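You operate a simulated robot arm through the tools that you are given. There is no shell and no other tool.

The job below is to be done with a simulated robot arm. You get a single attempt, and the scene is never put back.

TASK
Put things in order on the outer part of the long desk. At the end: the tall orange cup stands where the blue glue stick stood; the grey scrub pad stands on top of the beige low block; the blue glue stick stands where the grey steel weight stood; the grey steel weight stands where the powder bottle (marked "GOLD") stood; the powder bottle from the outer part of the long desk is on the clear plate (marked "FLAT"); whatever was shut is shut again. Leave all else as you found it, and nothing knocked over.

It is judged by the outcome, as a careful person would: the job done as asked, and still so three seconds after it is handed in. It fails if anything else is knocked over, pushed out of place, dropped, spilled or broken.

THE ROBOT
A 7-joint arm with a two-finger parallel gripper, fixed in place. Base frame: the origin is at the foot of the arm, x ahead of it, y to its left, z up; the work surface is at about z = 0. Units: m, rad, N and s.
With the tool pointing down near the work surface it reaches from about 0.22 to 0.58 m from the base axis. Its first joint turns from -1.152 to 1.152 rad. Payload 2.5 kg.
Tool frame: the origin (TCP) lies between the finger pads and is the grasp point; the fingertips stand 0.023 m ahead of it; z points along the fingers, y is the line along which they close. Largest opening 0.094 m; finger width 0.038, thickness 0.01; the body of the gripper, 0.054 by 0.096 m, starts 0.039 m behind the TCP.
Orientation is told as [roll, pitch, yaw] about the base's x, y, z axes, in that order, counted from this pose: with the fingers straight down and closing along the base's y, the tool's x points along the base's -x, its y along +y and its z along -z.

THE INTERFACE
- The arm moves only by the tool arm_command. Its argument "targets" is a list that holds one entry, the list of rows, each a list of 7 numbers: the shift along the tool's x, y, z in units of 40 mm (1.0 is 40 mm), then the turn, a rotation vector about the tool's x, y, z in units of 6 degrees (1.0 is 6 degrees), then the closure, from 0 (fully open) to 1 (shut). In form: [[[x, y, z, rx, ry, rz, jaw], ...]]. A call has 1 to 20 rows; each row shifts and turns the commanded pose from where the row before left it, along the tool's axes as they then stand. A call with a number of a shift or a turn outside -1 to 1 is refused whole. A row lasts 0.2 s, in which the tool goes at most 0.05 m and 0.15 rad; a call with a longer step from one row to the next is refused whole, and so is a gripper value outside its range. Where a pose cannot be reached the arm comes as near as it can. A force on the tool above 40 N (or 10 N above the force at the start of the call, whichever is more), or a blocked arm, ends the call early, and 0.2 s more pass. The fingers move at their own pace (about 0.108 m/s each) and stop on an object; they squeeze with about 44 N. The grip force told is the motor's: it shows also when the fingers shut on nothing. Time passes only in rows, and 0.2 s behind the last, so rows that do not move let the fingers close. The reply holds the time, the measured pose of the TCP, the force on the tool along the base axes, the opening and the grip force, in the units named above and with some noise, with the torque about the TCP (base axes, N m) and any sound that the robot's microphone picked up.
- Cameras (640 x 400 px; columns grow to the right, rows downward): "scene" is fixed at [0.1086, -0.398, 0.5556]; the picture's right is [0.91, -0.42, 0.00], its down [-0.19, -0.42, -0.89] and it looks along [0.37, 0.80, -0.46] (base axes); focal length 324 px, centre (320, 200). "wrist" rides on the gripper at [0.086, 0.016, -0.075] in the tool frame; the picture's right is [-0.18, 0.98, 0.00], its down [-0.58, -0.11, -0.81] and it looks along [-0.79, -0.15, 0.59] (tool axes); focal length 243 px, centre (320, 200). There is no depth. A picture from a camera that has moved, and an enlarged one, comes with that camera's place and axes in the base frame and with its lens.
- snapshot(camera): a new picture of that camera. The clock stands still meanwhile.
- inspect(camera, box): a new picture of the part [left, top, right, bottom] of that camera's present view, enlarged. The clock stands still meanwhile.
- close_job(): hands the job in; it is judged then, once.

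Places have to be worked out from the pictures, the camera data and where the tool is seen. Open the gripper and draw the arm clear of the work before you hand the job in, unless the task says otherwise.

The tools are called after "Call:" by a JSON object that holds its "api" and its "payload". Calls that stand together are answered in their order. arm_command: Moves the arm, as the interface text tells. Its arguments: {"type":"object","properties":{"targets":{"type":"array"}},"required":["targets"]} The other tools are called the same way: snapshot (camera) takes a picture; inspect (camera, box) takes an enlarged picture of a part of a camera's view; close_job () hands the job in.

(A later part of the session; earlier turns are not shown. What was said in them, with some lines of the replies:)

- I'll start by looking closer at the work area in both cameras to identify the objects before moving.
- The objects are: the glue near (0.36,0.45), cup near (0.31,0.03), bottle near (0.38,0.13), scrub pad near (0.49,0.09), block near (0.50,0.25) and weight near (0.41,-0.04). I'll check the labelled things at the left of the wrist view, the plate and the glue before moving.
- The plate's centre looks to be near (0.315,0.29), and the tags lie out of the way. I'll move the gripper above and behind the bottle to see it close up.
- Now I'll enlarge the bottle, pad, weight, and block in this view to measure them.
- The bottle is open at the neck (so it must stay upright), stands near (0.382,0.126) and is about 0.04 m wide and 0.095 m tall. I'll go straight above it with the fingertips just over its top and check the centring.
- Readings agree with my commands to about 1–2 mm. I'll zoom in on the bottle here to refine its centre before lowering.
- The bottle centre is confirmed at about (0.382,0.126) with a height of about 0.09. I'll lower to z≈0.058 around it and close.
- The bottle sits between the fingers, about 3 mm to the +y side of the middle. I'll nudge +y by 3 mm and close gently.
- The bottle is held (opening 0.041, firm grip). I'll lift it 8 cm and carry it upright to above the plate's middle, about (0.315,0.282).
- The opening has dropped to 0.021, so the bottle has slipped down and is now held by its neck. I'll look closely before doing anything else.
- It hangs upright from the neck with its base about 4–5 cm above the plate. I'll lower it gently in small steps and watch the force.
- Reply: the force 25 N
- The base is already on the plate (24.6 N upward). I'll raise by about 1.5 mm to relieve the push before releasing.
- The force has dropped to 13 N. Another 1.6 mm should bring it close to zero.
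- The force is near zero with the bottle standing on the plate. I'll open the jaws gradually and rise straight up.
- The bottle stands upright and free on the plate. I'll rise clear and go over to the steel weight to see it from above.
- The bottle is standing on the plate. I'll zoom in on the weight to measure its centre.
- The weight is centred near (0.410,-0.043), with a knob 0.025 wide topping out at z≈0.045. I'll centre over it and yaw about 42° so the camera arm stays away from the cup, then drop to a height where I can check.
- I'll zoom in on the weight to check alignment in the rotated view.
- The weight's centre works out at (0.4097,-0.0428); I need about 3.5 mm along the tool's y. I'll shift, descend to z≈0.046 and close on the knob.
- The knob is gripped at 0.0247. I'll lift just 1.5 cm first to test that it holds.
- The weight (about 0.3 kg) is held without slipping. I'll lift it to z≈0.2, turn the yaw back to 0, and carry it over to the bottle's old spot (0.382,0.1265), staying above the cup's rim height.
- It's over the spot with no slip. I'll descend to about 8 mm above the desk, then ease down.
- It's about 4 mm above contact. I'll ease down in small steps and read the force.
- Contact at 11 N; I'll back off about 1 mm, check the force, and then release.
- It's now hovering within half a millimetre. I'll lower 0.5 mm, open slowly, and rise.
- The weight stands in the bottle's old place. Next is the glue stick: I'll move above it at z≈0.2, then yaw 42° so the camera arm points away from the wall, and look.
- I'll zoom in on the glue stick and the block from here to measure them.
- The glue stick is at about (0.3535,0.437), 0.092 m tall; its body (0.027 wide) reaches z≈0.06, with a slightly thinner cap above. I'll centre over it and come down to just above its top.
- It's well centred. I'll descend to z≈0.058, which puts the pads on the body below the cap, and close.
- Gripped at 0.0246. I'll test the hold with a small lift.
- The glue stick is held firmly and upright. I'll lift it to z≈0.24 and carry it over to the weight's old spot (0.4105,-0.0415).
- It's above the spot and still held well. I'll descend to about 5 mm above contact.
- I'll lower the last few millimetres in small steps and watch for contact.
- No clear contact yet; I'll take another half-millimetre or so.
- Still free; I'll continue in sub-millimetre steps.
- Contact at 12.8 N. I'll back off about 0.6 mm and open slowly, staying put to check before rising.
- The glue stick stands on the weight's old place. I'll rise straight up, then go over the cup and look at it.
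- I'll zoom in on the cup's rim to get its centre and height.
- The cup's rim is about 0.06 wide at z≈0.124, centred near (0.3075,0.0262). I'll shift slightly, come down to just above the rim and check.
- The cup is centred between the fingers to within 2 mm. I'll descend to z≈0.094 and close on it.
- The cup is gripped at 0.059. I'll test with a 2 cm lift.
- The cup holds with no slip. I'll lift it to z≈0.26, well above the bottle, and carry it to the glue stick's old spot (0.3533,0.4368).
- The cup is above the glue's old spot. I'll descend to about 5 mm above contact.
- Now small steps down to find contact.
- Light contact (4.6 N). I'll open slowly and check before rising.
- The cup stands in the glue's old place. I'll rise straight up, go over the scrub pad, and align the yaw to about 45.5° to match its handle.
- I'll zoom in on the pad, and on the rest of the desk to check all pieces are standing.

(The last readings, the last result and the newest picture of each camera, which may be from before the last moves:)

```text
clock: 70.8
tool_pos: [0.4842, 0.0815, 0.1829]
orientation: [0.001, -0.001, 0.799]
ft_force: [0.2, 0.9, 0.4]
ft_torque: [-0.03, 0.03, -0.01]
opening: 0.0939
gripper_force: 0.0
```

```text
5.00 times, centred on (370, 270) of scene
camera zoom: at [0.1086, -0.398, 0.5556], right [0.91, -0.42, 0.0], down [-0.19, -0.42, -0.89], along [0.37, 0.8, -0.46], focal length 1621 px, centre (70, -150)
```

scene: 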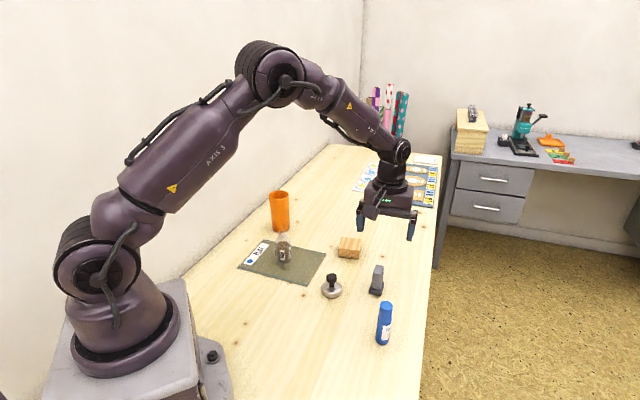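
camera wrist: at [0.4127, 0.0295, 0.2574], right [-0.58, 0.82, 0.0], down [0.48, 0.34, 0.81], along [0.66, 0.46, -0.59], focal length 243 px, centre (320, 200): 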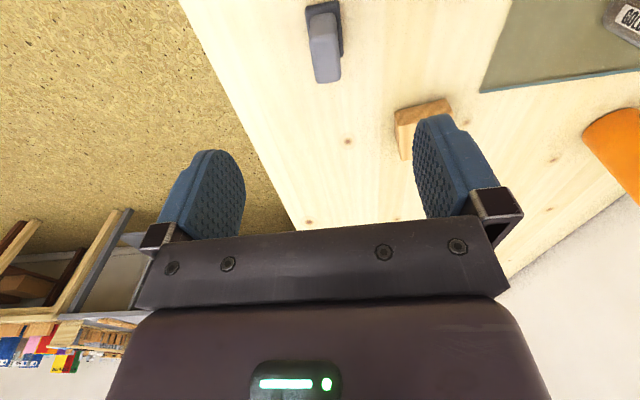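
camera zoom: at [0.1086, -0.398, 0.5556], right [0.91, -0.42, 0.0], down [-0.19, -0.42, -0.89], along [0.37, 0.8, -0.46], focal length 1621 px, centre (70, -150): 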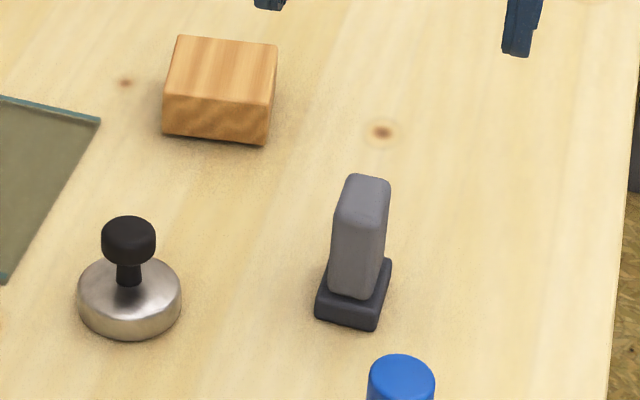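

All pieces are standing well. The pad's long axis runs at about 45.5°, matching my yaw, and its centre is about 4 mm to the tool's +y. I'll shift and descend to just above its top.

Call:
{"api": "arm_command", "payload": {"targets": [[[-0.02, 0.095, 0.3, 0, 0, 0, 0], [0, 0, 0.8, 0, 0, 0, 0], [0, 0, 0.7, 0, 0, 0, 0], [0, 0, 0.4, 0, 0, 0, 0], [0, 0, 0, 0, 0, 0, 0], [0, 0, 0, 0, 0, 0, 0]]]}}

Call:
{"api": "inspect", "payload": {"camera": "wrist", "box": [220, 20, 420, 200]}}

Call:
{"api": "inspect", "payload": {"camera": "scene", "box": [310, 200, 430, 310]}}

```text
clock: 72.2
tool_pos: [0.4823, 0.0853, 0.0977]
orientation: [0.0, -0.001, 0.797]
ft_force: [0.9, -0.5, -0.3]
ft_torque: [0.01, 0.02, 0.0]
opening: 0.0942
gripper_force: 0.0
```

```text
2.22 times, centred on (320, 110) of wrist
camera zoom: at [0.41, 0.0327, 0.1717], right [-0.57, 0.82, 0.0], down [0.48, 0.34, 0.81], along [0.66, 0.46, -0.59], focal length 539 px, centre (320, 400)
```

zoom: 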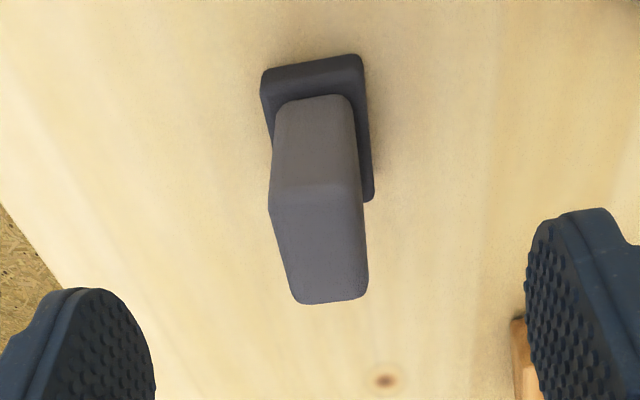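

```text
3.64 times, centred on (370, 255) of scene
camera zoom: at [0.1086, -0.398, 0.5556], right [0.91, -0.42, 0.0], down [-0.19, -0.42, -0.89], along [0.37, 0.8, -0.46], focal length 1179 px, centre (138, 0)
```

zoom: 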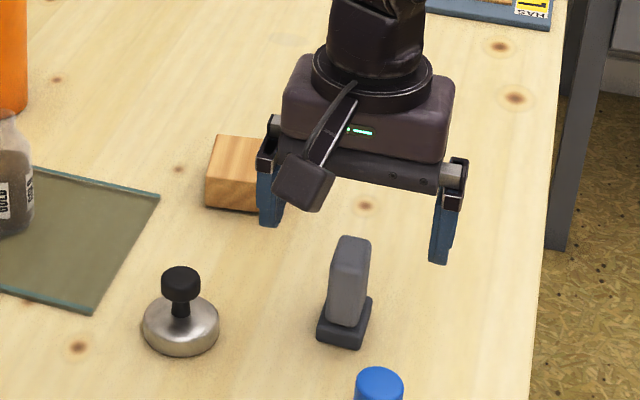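

The handle sits centrally between the fingers. I'll descend to z≈0.045 (fingertips above the dark foot) and close on the grey part.

Call:
{"api": "arm_command", "payload": {"targets": [[[0.02, 0.035, 0.4, 0, 0, 0, 0], [0, 0, 0.5, 0, 0, 0, 0], [0, 0, 0.3, 0, 0, 0, 0], [0, 0, 0.1, 0, 0, 0, 0], [0, 0, 0, 0, 0, 0, 0], [0, 0, 0, 0, 0, 0, 0.3], [0, 0, 0, 0, 0, 0, 0.6], [0, 0, 0, 0, 0, 0, 0.75], [0, 0, 0, 0, 0, 0, 1], [0, 0, 0, 0, 0, 0, 1]]]}}

Call:
{"api": "snapshot", "payload": {"camera": "wrist"}}

Call:
{"api": "inspect", "payload": {"camera": "scene", "box": [310, 200, 430, 310]}}

```text
clock: 74.4
tool_pos: [0.478, 0.0851, 0.0461]
orientation: [-0.001, 0.0, 0.797]
ft_force: [-0.6, 1.3, 0.7]
ft_torque: [0.01, 0.01, -0.05]
opening: 0.0211
gripper_force: 44.1
```

```text
taken
camera wrist: at [0.4069, 0.0332, 0.1203], right [-0.57, 0.82, 0.0], down [0.48, 0.34, 0.81], along [0.66, 0.46, -0.59], focal length 243 px, centre (320, 200)
```

wrist: 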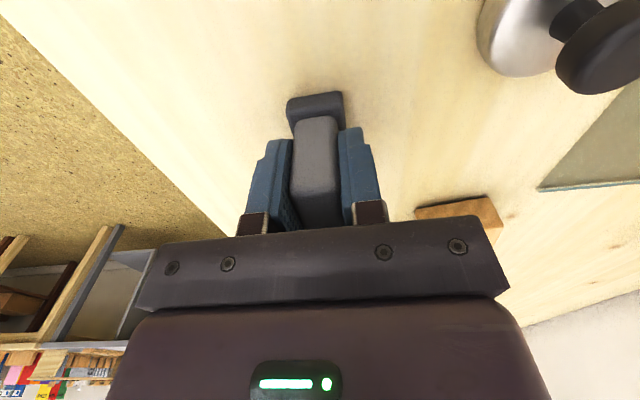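

```text
3.64 times, centred on (370, 255) of scene
camera zoom: at [0.1086, -0.398, 0.5556], right [0.91, -0.42, 0.0], down [-0.19, -0.42, -0.89], along [0.37, 0.8, -0.46], focal length 1179 px, centre (138, 0)
```

zoom: 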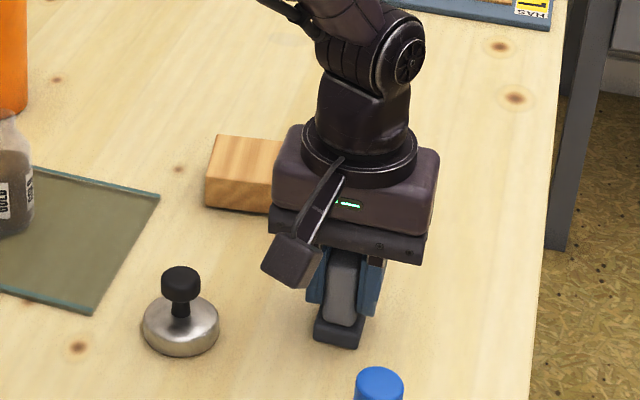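

The pad's handle is gripped at 0.021. I'll test with a small lift and check that the dark foot comes along with it.

Call:
{"api": "arm_command", "payload": {"targets": [[[0, 0, -0.1, 0, 0, 0, 1], [0, 0, -0.2, 0, 0, 0, 1], [0, 0, -0.2, 0, 0, 0, 1], [0, 0, 0, 0, 0, 0, 1]]]}}

Call:
{"api": "snapshot", "payload": {"camera": "wrist"}}

Call:
{"api": "inspect", "payload": {"camera": "scene", "box": [310, 200, 430, 310]}}

```text
clock: 75.4
tool_pos: [0.4781, 0.0852, 0.0646]
orientation: [-0.001, 0.0, 0.798]
ft_force: [0.1, -0.1, 0.6]
ft_torque: [0.0, 0.03, 0.02]
opening: 0.0211
gripper_force: 43.8
```

```text
taken
camera wrist: at [0.407, 0.0332, 0.1392], right [-0.57, 0.82, 0.0], down [0.48, 0.34, 0.81], along [0.66, 0.46, -0.59], focal length 243 px, centre (320, 200)
```

wrist: 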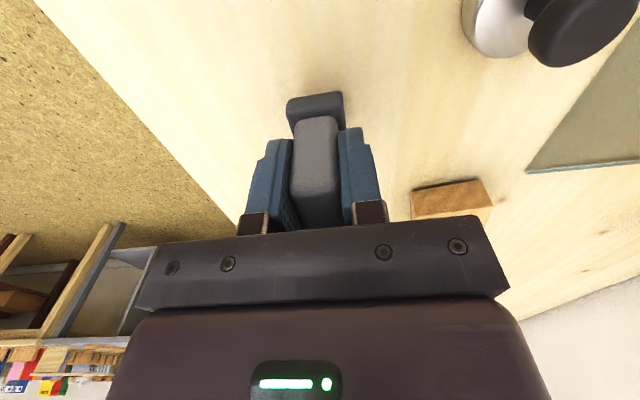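

```text
3.64 times, centred on (370, 255) of scene
camera zoom: at [0.1086, -0.398, 0.5556], right [0.91, -0.42, 0.0], down [-0.19, -0.42, -0.89], along [0.37, 0.8, -0.46], focal length 1179 px, centre (138, 0)
```

zoom: 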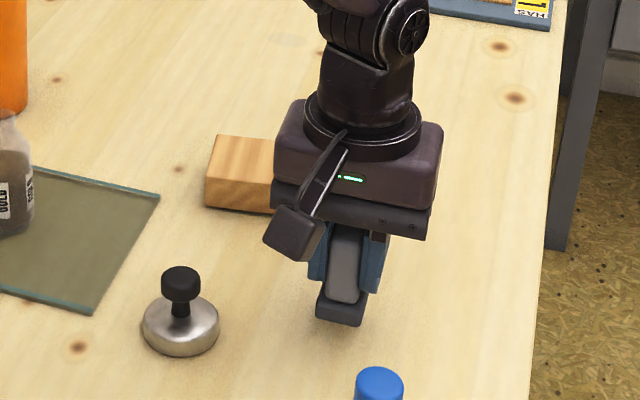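

The pad lifts as one piece. I'll raise it to z≈0.15 and move it over the block.

Call:
{"api": "arm_command", "payload": {"targets": [[[0, 0, -0.6, 0, 0, 0, 1], [0, 0, -0.9, 0, 0, 0, 1], [0, 0, -0.6, 0, 0, 0, 1], [-0.276, 0.2145, 0, 0, 0, 0, 1], [-0.553, 0.429, 0, 0, 0, 0, 1], [-0.691, 0.536, 0, 0, 0, 0, 1], [-0.691, 0.536, 0, 0, 0, 0, 1], [-0.553, 0.429, 0, 0, 0, 0, 1], [-0.276, 0.2145, 0, 0, 0, 0, 1], [0, 0, 0, 0, 0, 0, 1], [0, 0, 0, 0, 0, 0, 1]]]}}

Call:
{"api": "snapshot", "payload": {"camera": "wrist"}}

Call:
{"api": "inspect", "payload": {"camera": "scene", "box": [290, 170, 410, 280]}}

```text
clock: 77.8
tool_pos: [0.4971, 0.2367, 0.1492]
orientation: [0.0, 0.001, 0.798]
ft_force: [-0.3, 0.1, 0.3]
ft_torque: [0.01, 0.02, 0.01]
opening: 0.0213
gripper_force: 43.9
```

```text
taken
camera wrist: at [0.4247, 0.1851, 0.2245], right [-0.57, 0.82, 0.0], down [0.48, 0.34, 0.81], along [0.66, 0.46, -0.59], focal length 243 px, centre (320, 200)
```

wrist: 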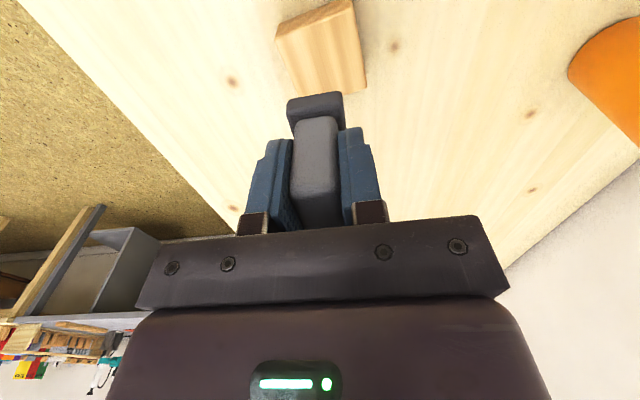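

```text
3.64 times, centred on (350, 225) of scene
camera zoom: at [0.1086, -0.398, 0.5556], right [0.91, -0.42, 0.0], down [-0.19, -0.42, -0.89], along [0.37, 0.8, -0.46], focal length 1179 px, centre (211, 109)
```

zoom: 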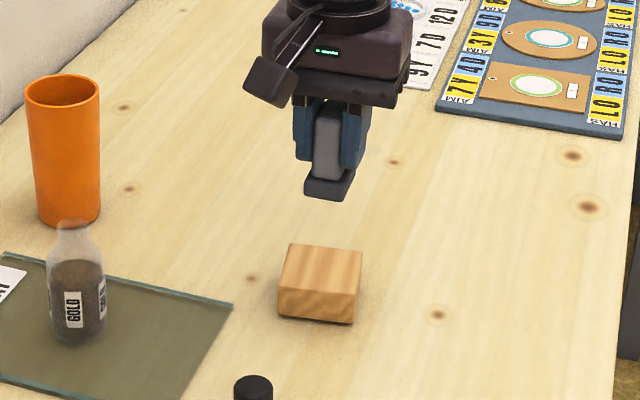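

I'll zoom in on the block beneath the pad to check the alignment.

Call:
{"api": "inspect", "payload": {"camera": "wrist", "box": [250, 0, 390, 130]}}

```text
3.08 times, centred on (320, 65) of wrist
camera zoom: at [0.4247, 0.1851, 0.2245], right [-0.57, 0.82, 0.0], down [0.48, 0.34, 0.81], along [0.66, 0.46, -0.59], focal length 746 px, centre (320, 615)
```

zoom: 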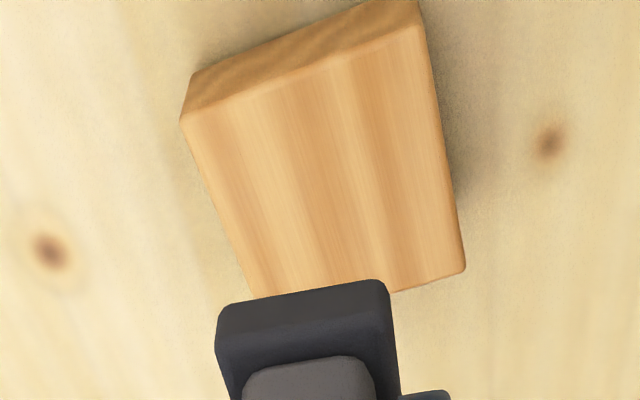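

The block's centre lies within about 2 mm of the tool axis. I'll descend to about 5 mm above the block top.

Call:
{"api": "arm_command", "payload": {"targets": [[[0, 0.02, 0.4, 0, 0, 0, 1], [0, 0, 0.6, 0, 0, 0, 1], [0, 0, 0.5, 0, 0, 0, 1], [0, 0, 0.25, 0, 0, 0, 1], [0, 0, 0.08, 0, 0, 0, 1], [0, 0, 0, 0, 0, 0, 1]]]}}

Call:
{"api": "snapshot", "payload": {"camera": "wrist"}}

Call:
{"api": "inspect", "payload": {"camera": "scene", "box": [310, 190, 390, 280]}}

```text
clock: 79.2
tool_pos: [0.4969, 0.2365, 0.0783]
orientation: [-0.002, 0.0, 0.799]
ft_force: [-6.0, -3.3, 13.3]
ft_torque: [-0.14, 0.3, 0.02]
opening: 0.0213
gripper_force: 44.0
```

```text
taken
camera wrist: at [0.4252, 0.1848, 0.152], right [-0.57, 0.82, 0.0], down [0.48, 0.34, 0.81], along [0.66, 0.46, -0.59], focal length 243 px, centre (320, 200)
```

wrist: 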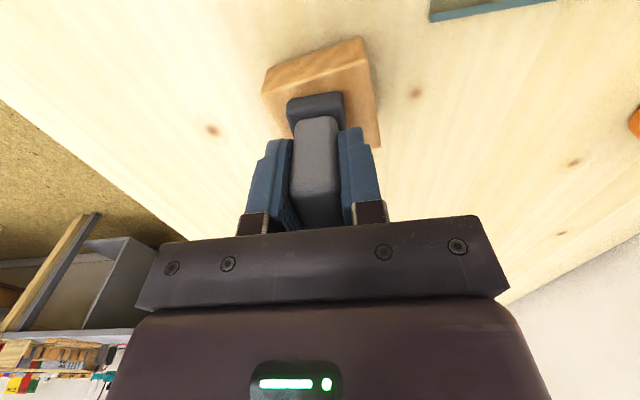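

```text
4.44 times, centred on (350, 235) of scene
camera zoom: at [0.1085, -0.398, 0.5556], right [0.91, -0.42, 0.0], down [-0.19, -0.42, -0.89], along [0.37, 0.8, -0.46], focal length 1440 px, centre (187, 44)
```

zoom: 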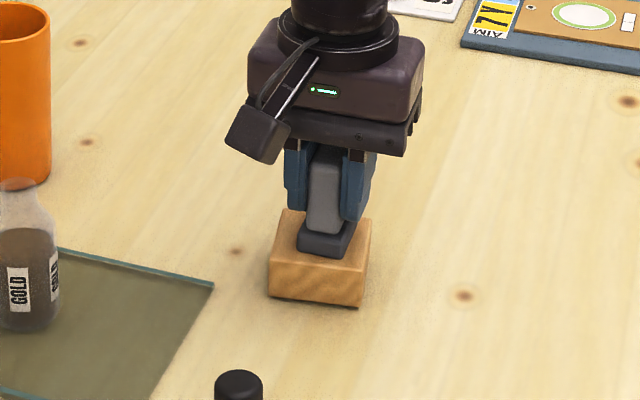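

The pad has reached the block top (13 N; the block is a little taller than I estimated) and looks well centred. I'll back off slightly and check the force.

Call:
{"api": "arm_command", "payload": {"targets": [[[0, 0, -0.02, 0, 0, 0, 1], [0, 0, 0, 0, 0, 0, 1]]]}}

```text
clock: 79.8
tool_pos: [0.4965, 0.2355, 0.0782]
orientation: [-0.003, -0.001, 0.798]
ft_force: [-0.4, -1.8, 8.2]
ft_torque: [-0.09, 0.07, -0.02]
opening: 0.0211
gripper_force: 44.1
```

Call:
{"api": "arm_command", "payload": {"targets": [[[0, 0, -0.015, 0, 0, 0, 1], [0, 0, 0, 0, 0, 0, 1]]]}}

```text
clock: 80.4
tool_pos: [0.4964, 0.2362, 0.0783]
orientation: [0.0, 0.0, 0.797]
ft_force: [2.3, -0.3, 4.0]
ft_torque: [-0.01, -0.12, -0.05]
opening: 0.021
gripper_force: 43.9
```

Light contact of 4 N now; I'll open the jaws gradually.

Call:
{"api": "arm_command", "payload": {"targets": [[[0, 0, -0.006, 0, 0, 0, 1], [0, 0, 0, 0, 0, 0, 0.76], [0, 0, 0, 0, 0, 0, 0.72], [0, 0, 0, 0, 0, 0, 0.6], [0, 0, 0, 0, 0, 0, 0.3], [0, 0, 0, 0, 0, 0, 0], [0, 0, 0, 0, 0, 0, 0]]]}}

Call:
{"api": "snapshot", "payload": {"camera": "wrist"}}

Call:
{"api": "inspect", "payload": {"camera": "scene", "box": [310, 190, 390, 280]}}

```text
clock: 82.0
tool_pos: [0.4968, 0.2364, 0.0783]
orientation: [0.0, -0.001, 0.798]
ft_force: [0.5, 0.3, -0.3]
ft_torque: [-0.01, -0.02, -0.02]
opening: 0.0942
gripper_force: 0.0
```

```text
taken
camera wrist: at [0.4253, 0.185, 0.1523], right [-0.57, 0.82, 0.0], down [0.48, 0.34, 0.81], along [0.66, 0.46, -0.59], focal length 243 px, centre (320, 200)
```

wrist: 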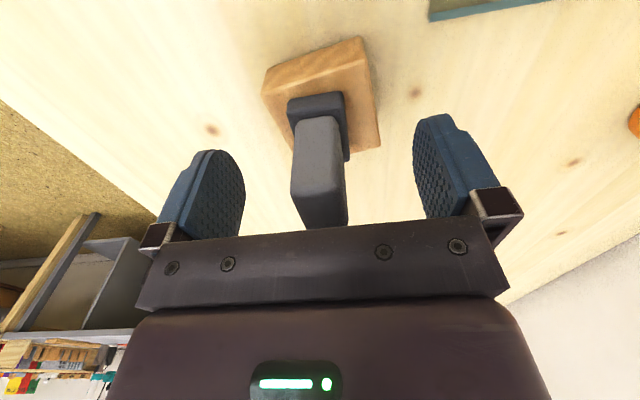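

```text
4.44 times, centred on (350, 235) of scene
camera zoom: at [0.1086, -0.398, 0.5556], right [0.91, -0.42, 0.0], down [-0.19, -0.42, -0.89], along [0.37, 0.8, -0.46], focal length 1440 px, centre (187, 44)
```

zoom: 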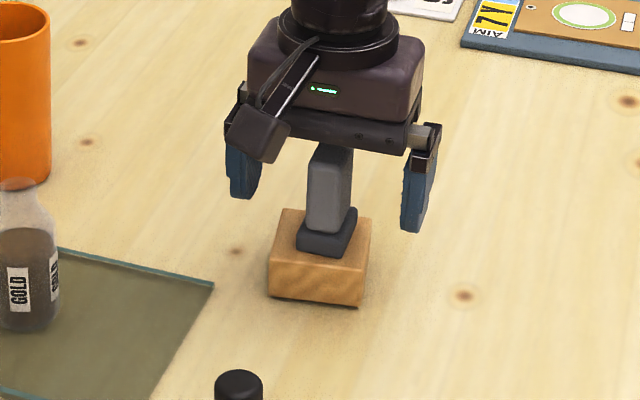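

The pad stands upright on the block. I'll rise straight up and draw the arm back to near its starting pose.

Call:
{"api": "arm_command", "payload": {"targets": [[[0, 0, -0.4, 0, 0, 0, 0], [0, 0, -0.8, 0, 0, 0, 0], [0, 0, -1, 0, 0, 0, 0], [0, 0, -1, 0, 0, 0, 0], [0, 0, -1, 0, 0, 0, 0], [0, 0, -0.8, 0, 0, 0, 0], [0, 0, 0, 0, 0, 1, 0], [0, 0, 0, 0, 0, 1, 0], [0, 0, 0, 0, 0, 1, 0], [0, 0, 0, 0, 0, 1, 0], [0, 0, 0, 0, 0, 1, 0], [0, 0, 0, 0, 0, 1, 0], [0, 0, 0, 0, 0, 1, 0], [0, 0, 0, 0, 0, 0.6, 0], [0.8, -0.25, -0.1, 0, 0, 0, 0], [0.9, -0.3, -0.1, 0, 0, 0, 0], [0.9, -0.3, -0.1, 0, 0, 0, 0], [0.9, -0.3, -0.1, 0, 0, 0, 0], [0.9, -0.3, -0.1, 0, 0, 0, 0], [0.8, -0.25, -0.1, 0, 0, 0, 0]]]}}

Call:
{"api": "snapshot", "payload": {"camera": "scene"}}

Call:
{"api": "snapshot", "payload": {"camera": "wrist"}}

Call:
{"api": "inspect", "payload": {"camera": "scene", "box": [230, 170, 430, 360]}}

```text
clock: 86.2
tool_pos: [0.2889, 0.1665, 0.2998]
orientation: [0.001, 0.001, 0.001]
ft_force: [0.3, -0.4, 1.1]
ft_torque: [-0.04, -0.01, 0.03]
opening: 0.0941
gripper_force: 0.1
```

```text
taken
```

scene: 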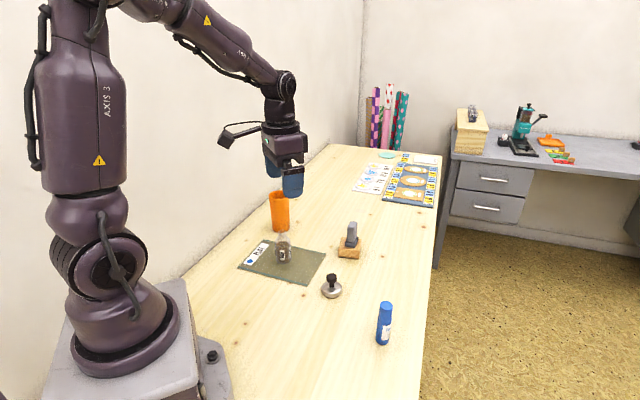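

```text
taken
camera wrist: at [0.2034, 0.1821, 0.3748], right [0.18, 0.98, 0.0], down [0.58, -0.11, 0.81], along [0.79, -0.15, -0.59], focal length 243 px, centre (320, 200)
```

wrist: 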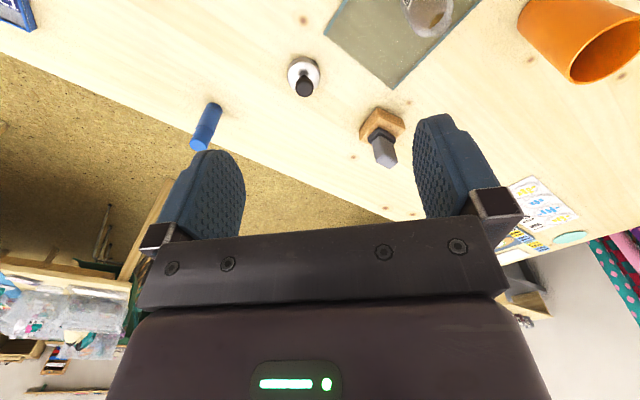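

```text
2.11 times, centred on (330, 265) of scene
camera zoom: at [0.1086, -0.398, 0.5556], right [0.91, -0.42, 0.0], down [-0.19, -0.42, -0.89], along [0.37, 0.8, -0.46], focal length 682 px, centre (299, 63)
```

zoom: 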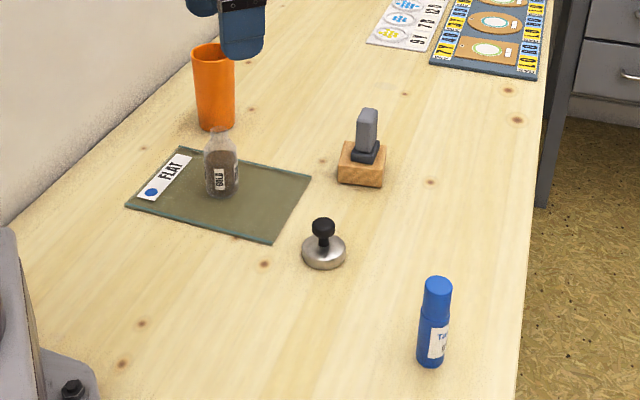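

Everything appears in place. I'll do a last close check of the bottle, cup, pad stack and the rest before handing in.

Call:
{"api": "inspect", "payload": {"camera": "scene", "box": [240, 180, 330, 290]}}

Call:
{"api": "inspect", "payload": {"camera": "scene", "box": [310, 210, 410, 350]}}

Call:
{"api": "inspect", "payload": {"camera": "wrist", "box": [260, 0, 640, 180]}}

```text
3.64 times, centred on (285, 235) of scene
camera zoom: at [0.1086, -0.398, 0.5556], right [0.91, -0.42, 0.0], down [-0.19, -0.42, -0.89], along [0.37, 0.8, -0.46], focal length 1179 px, centre (447, 73)
```

zoom: 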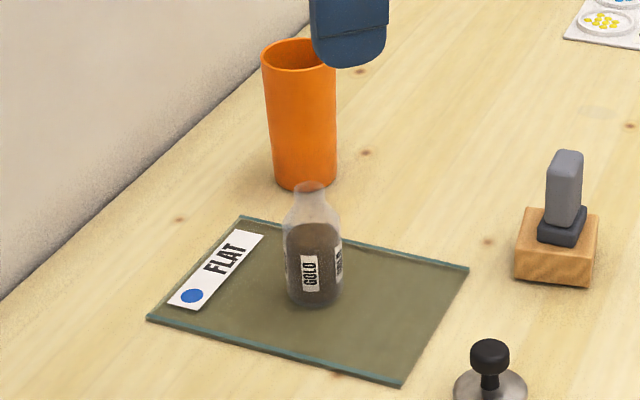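

```text
2.86 times, centred on (360, 280) of scene
camera zoom: at [0.1086, -0.398, 0.5556], right [0.91, -0.42, 0.0], down [-0.19, -0.42, -0.89], along [0.37, 0.8, -0.46], focal length 926 px, centre (206, -29)
```

zoom: 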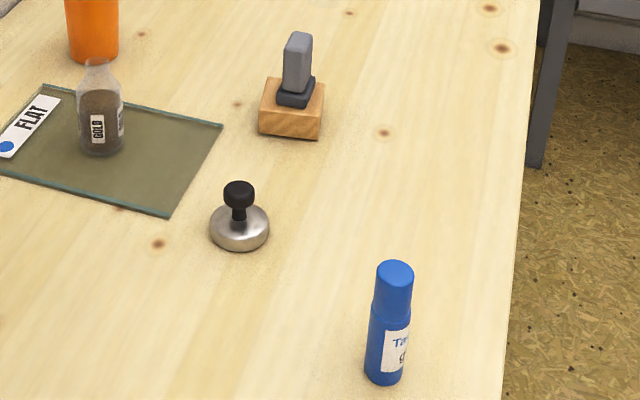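

```text
1.68 times, centred on (450, 90) of wrist
camera zoom: at [0.2034, 0.1821, 0.3748], right [0.18, 0.98, 0.0], down [0.58, -0.11, 0.81], along [0.79, -0.15, -0.59], focal length 409 px, centre (101, 385)
```

zoom: 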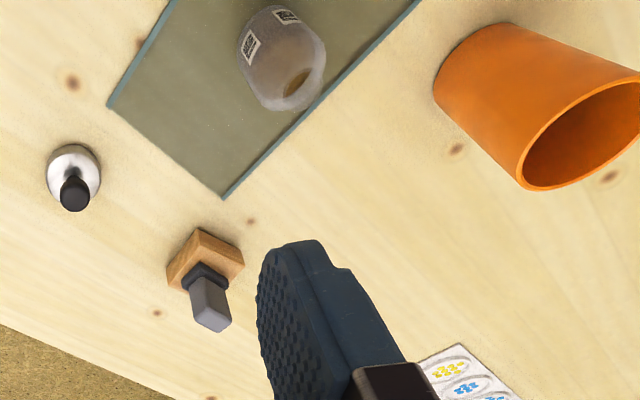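

The last pictures show every item upright:
- The bottle is on the FLAT plate.
- The weight, glue stick and cup are in their new places.
- The pad is on the block.

Nothing else has moved, nothing had to be opened, the gripper is open and the arm is clear, so I'm handing the job in.

Call:
{"api": "close_job", "payload": {}}

```text
The job is handed in.
```

The job is handed in. The last pictures before that showed every item upright and where you asked for it:

- **Powder bottle ("GOLD"):** it stands near the middle of the clear "FLAT" plate.
- **Grey steel weight:** it stands where the bottle was.
- **Blue glue stick:** it stands where the weight was.
- **Tall orange cup:** it stands where the glue stick was, within about 4 mm judging by the camera views.
- **Grey scrub pad:** it stands upright on top of the beige block, near its centre.

The bottle slipped in the gripper on the way to the plate, and I finished carrying it by the neck. It stayed upright, and no spilled powder shows in the pictures.

Compared with the first pictures, the plate and block have not moved. I did not open anything, so nothing needed shutting again. The gripper is open and the arm is back near its starting position.
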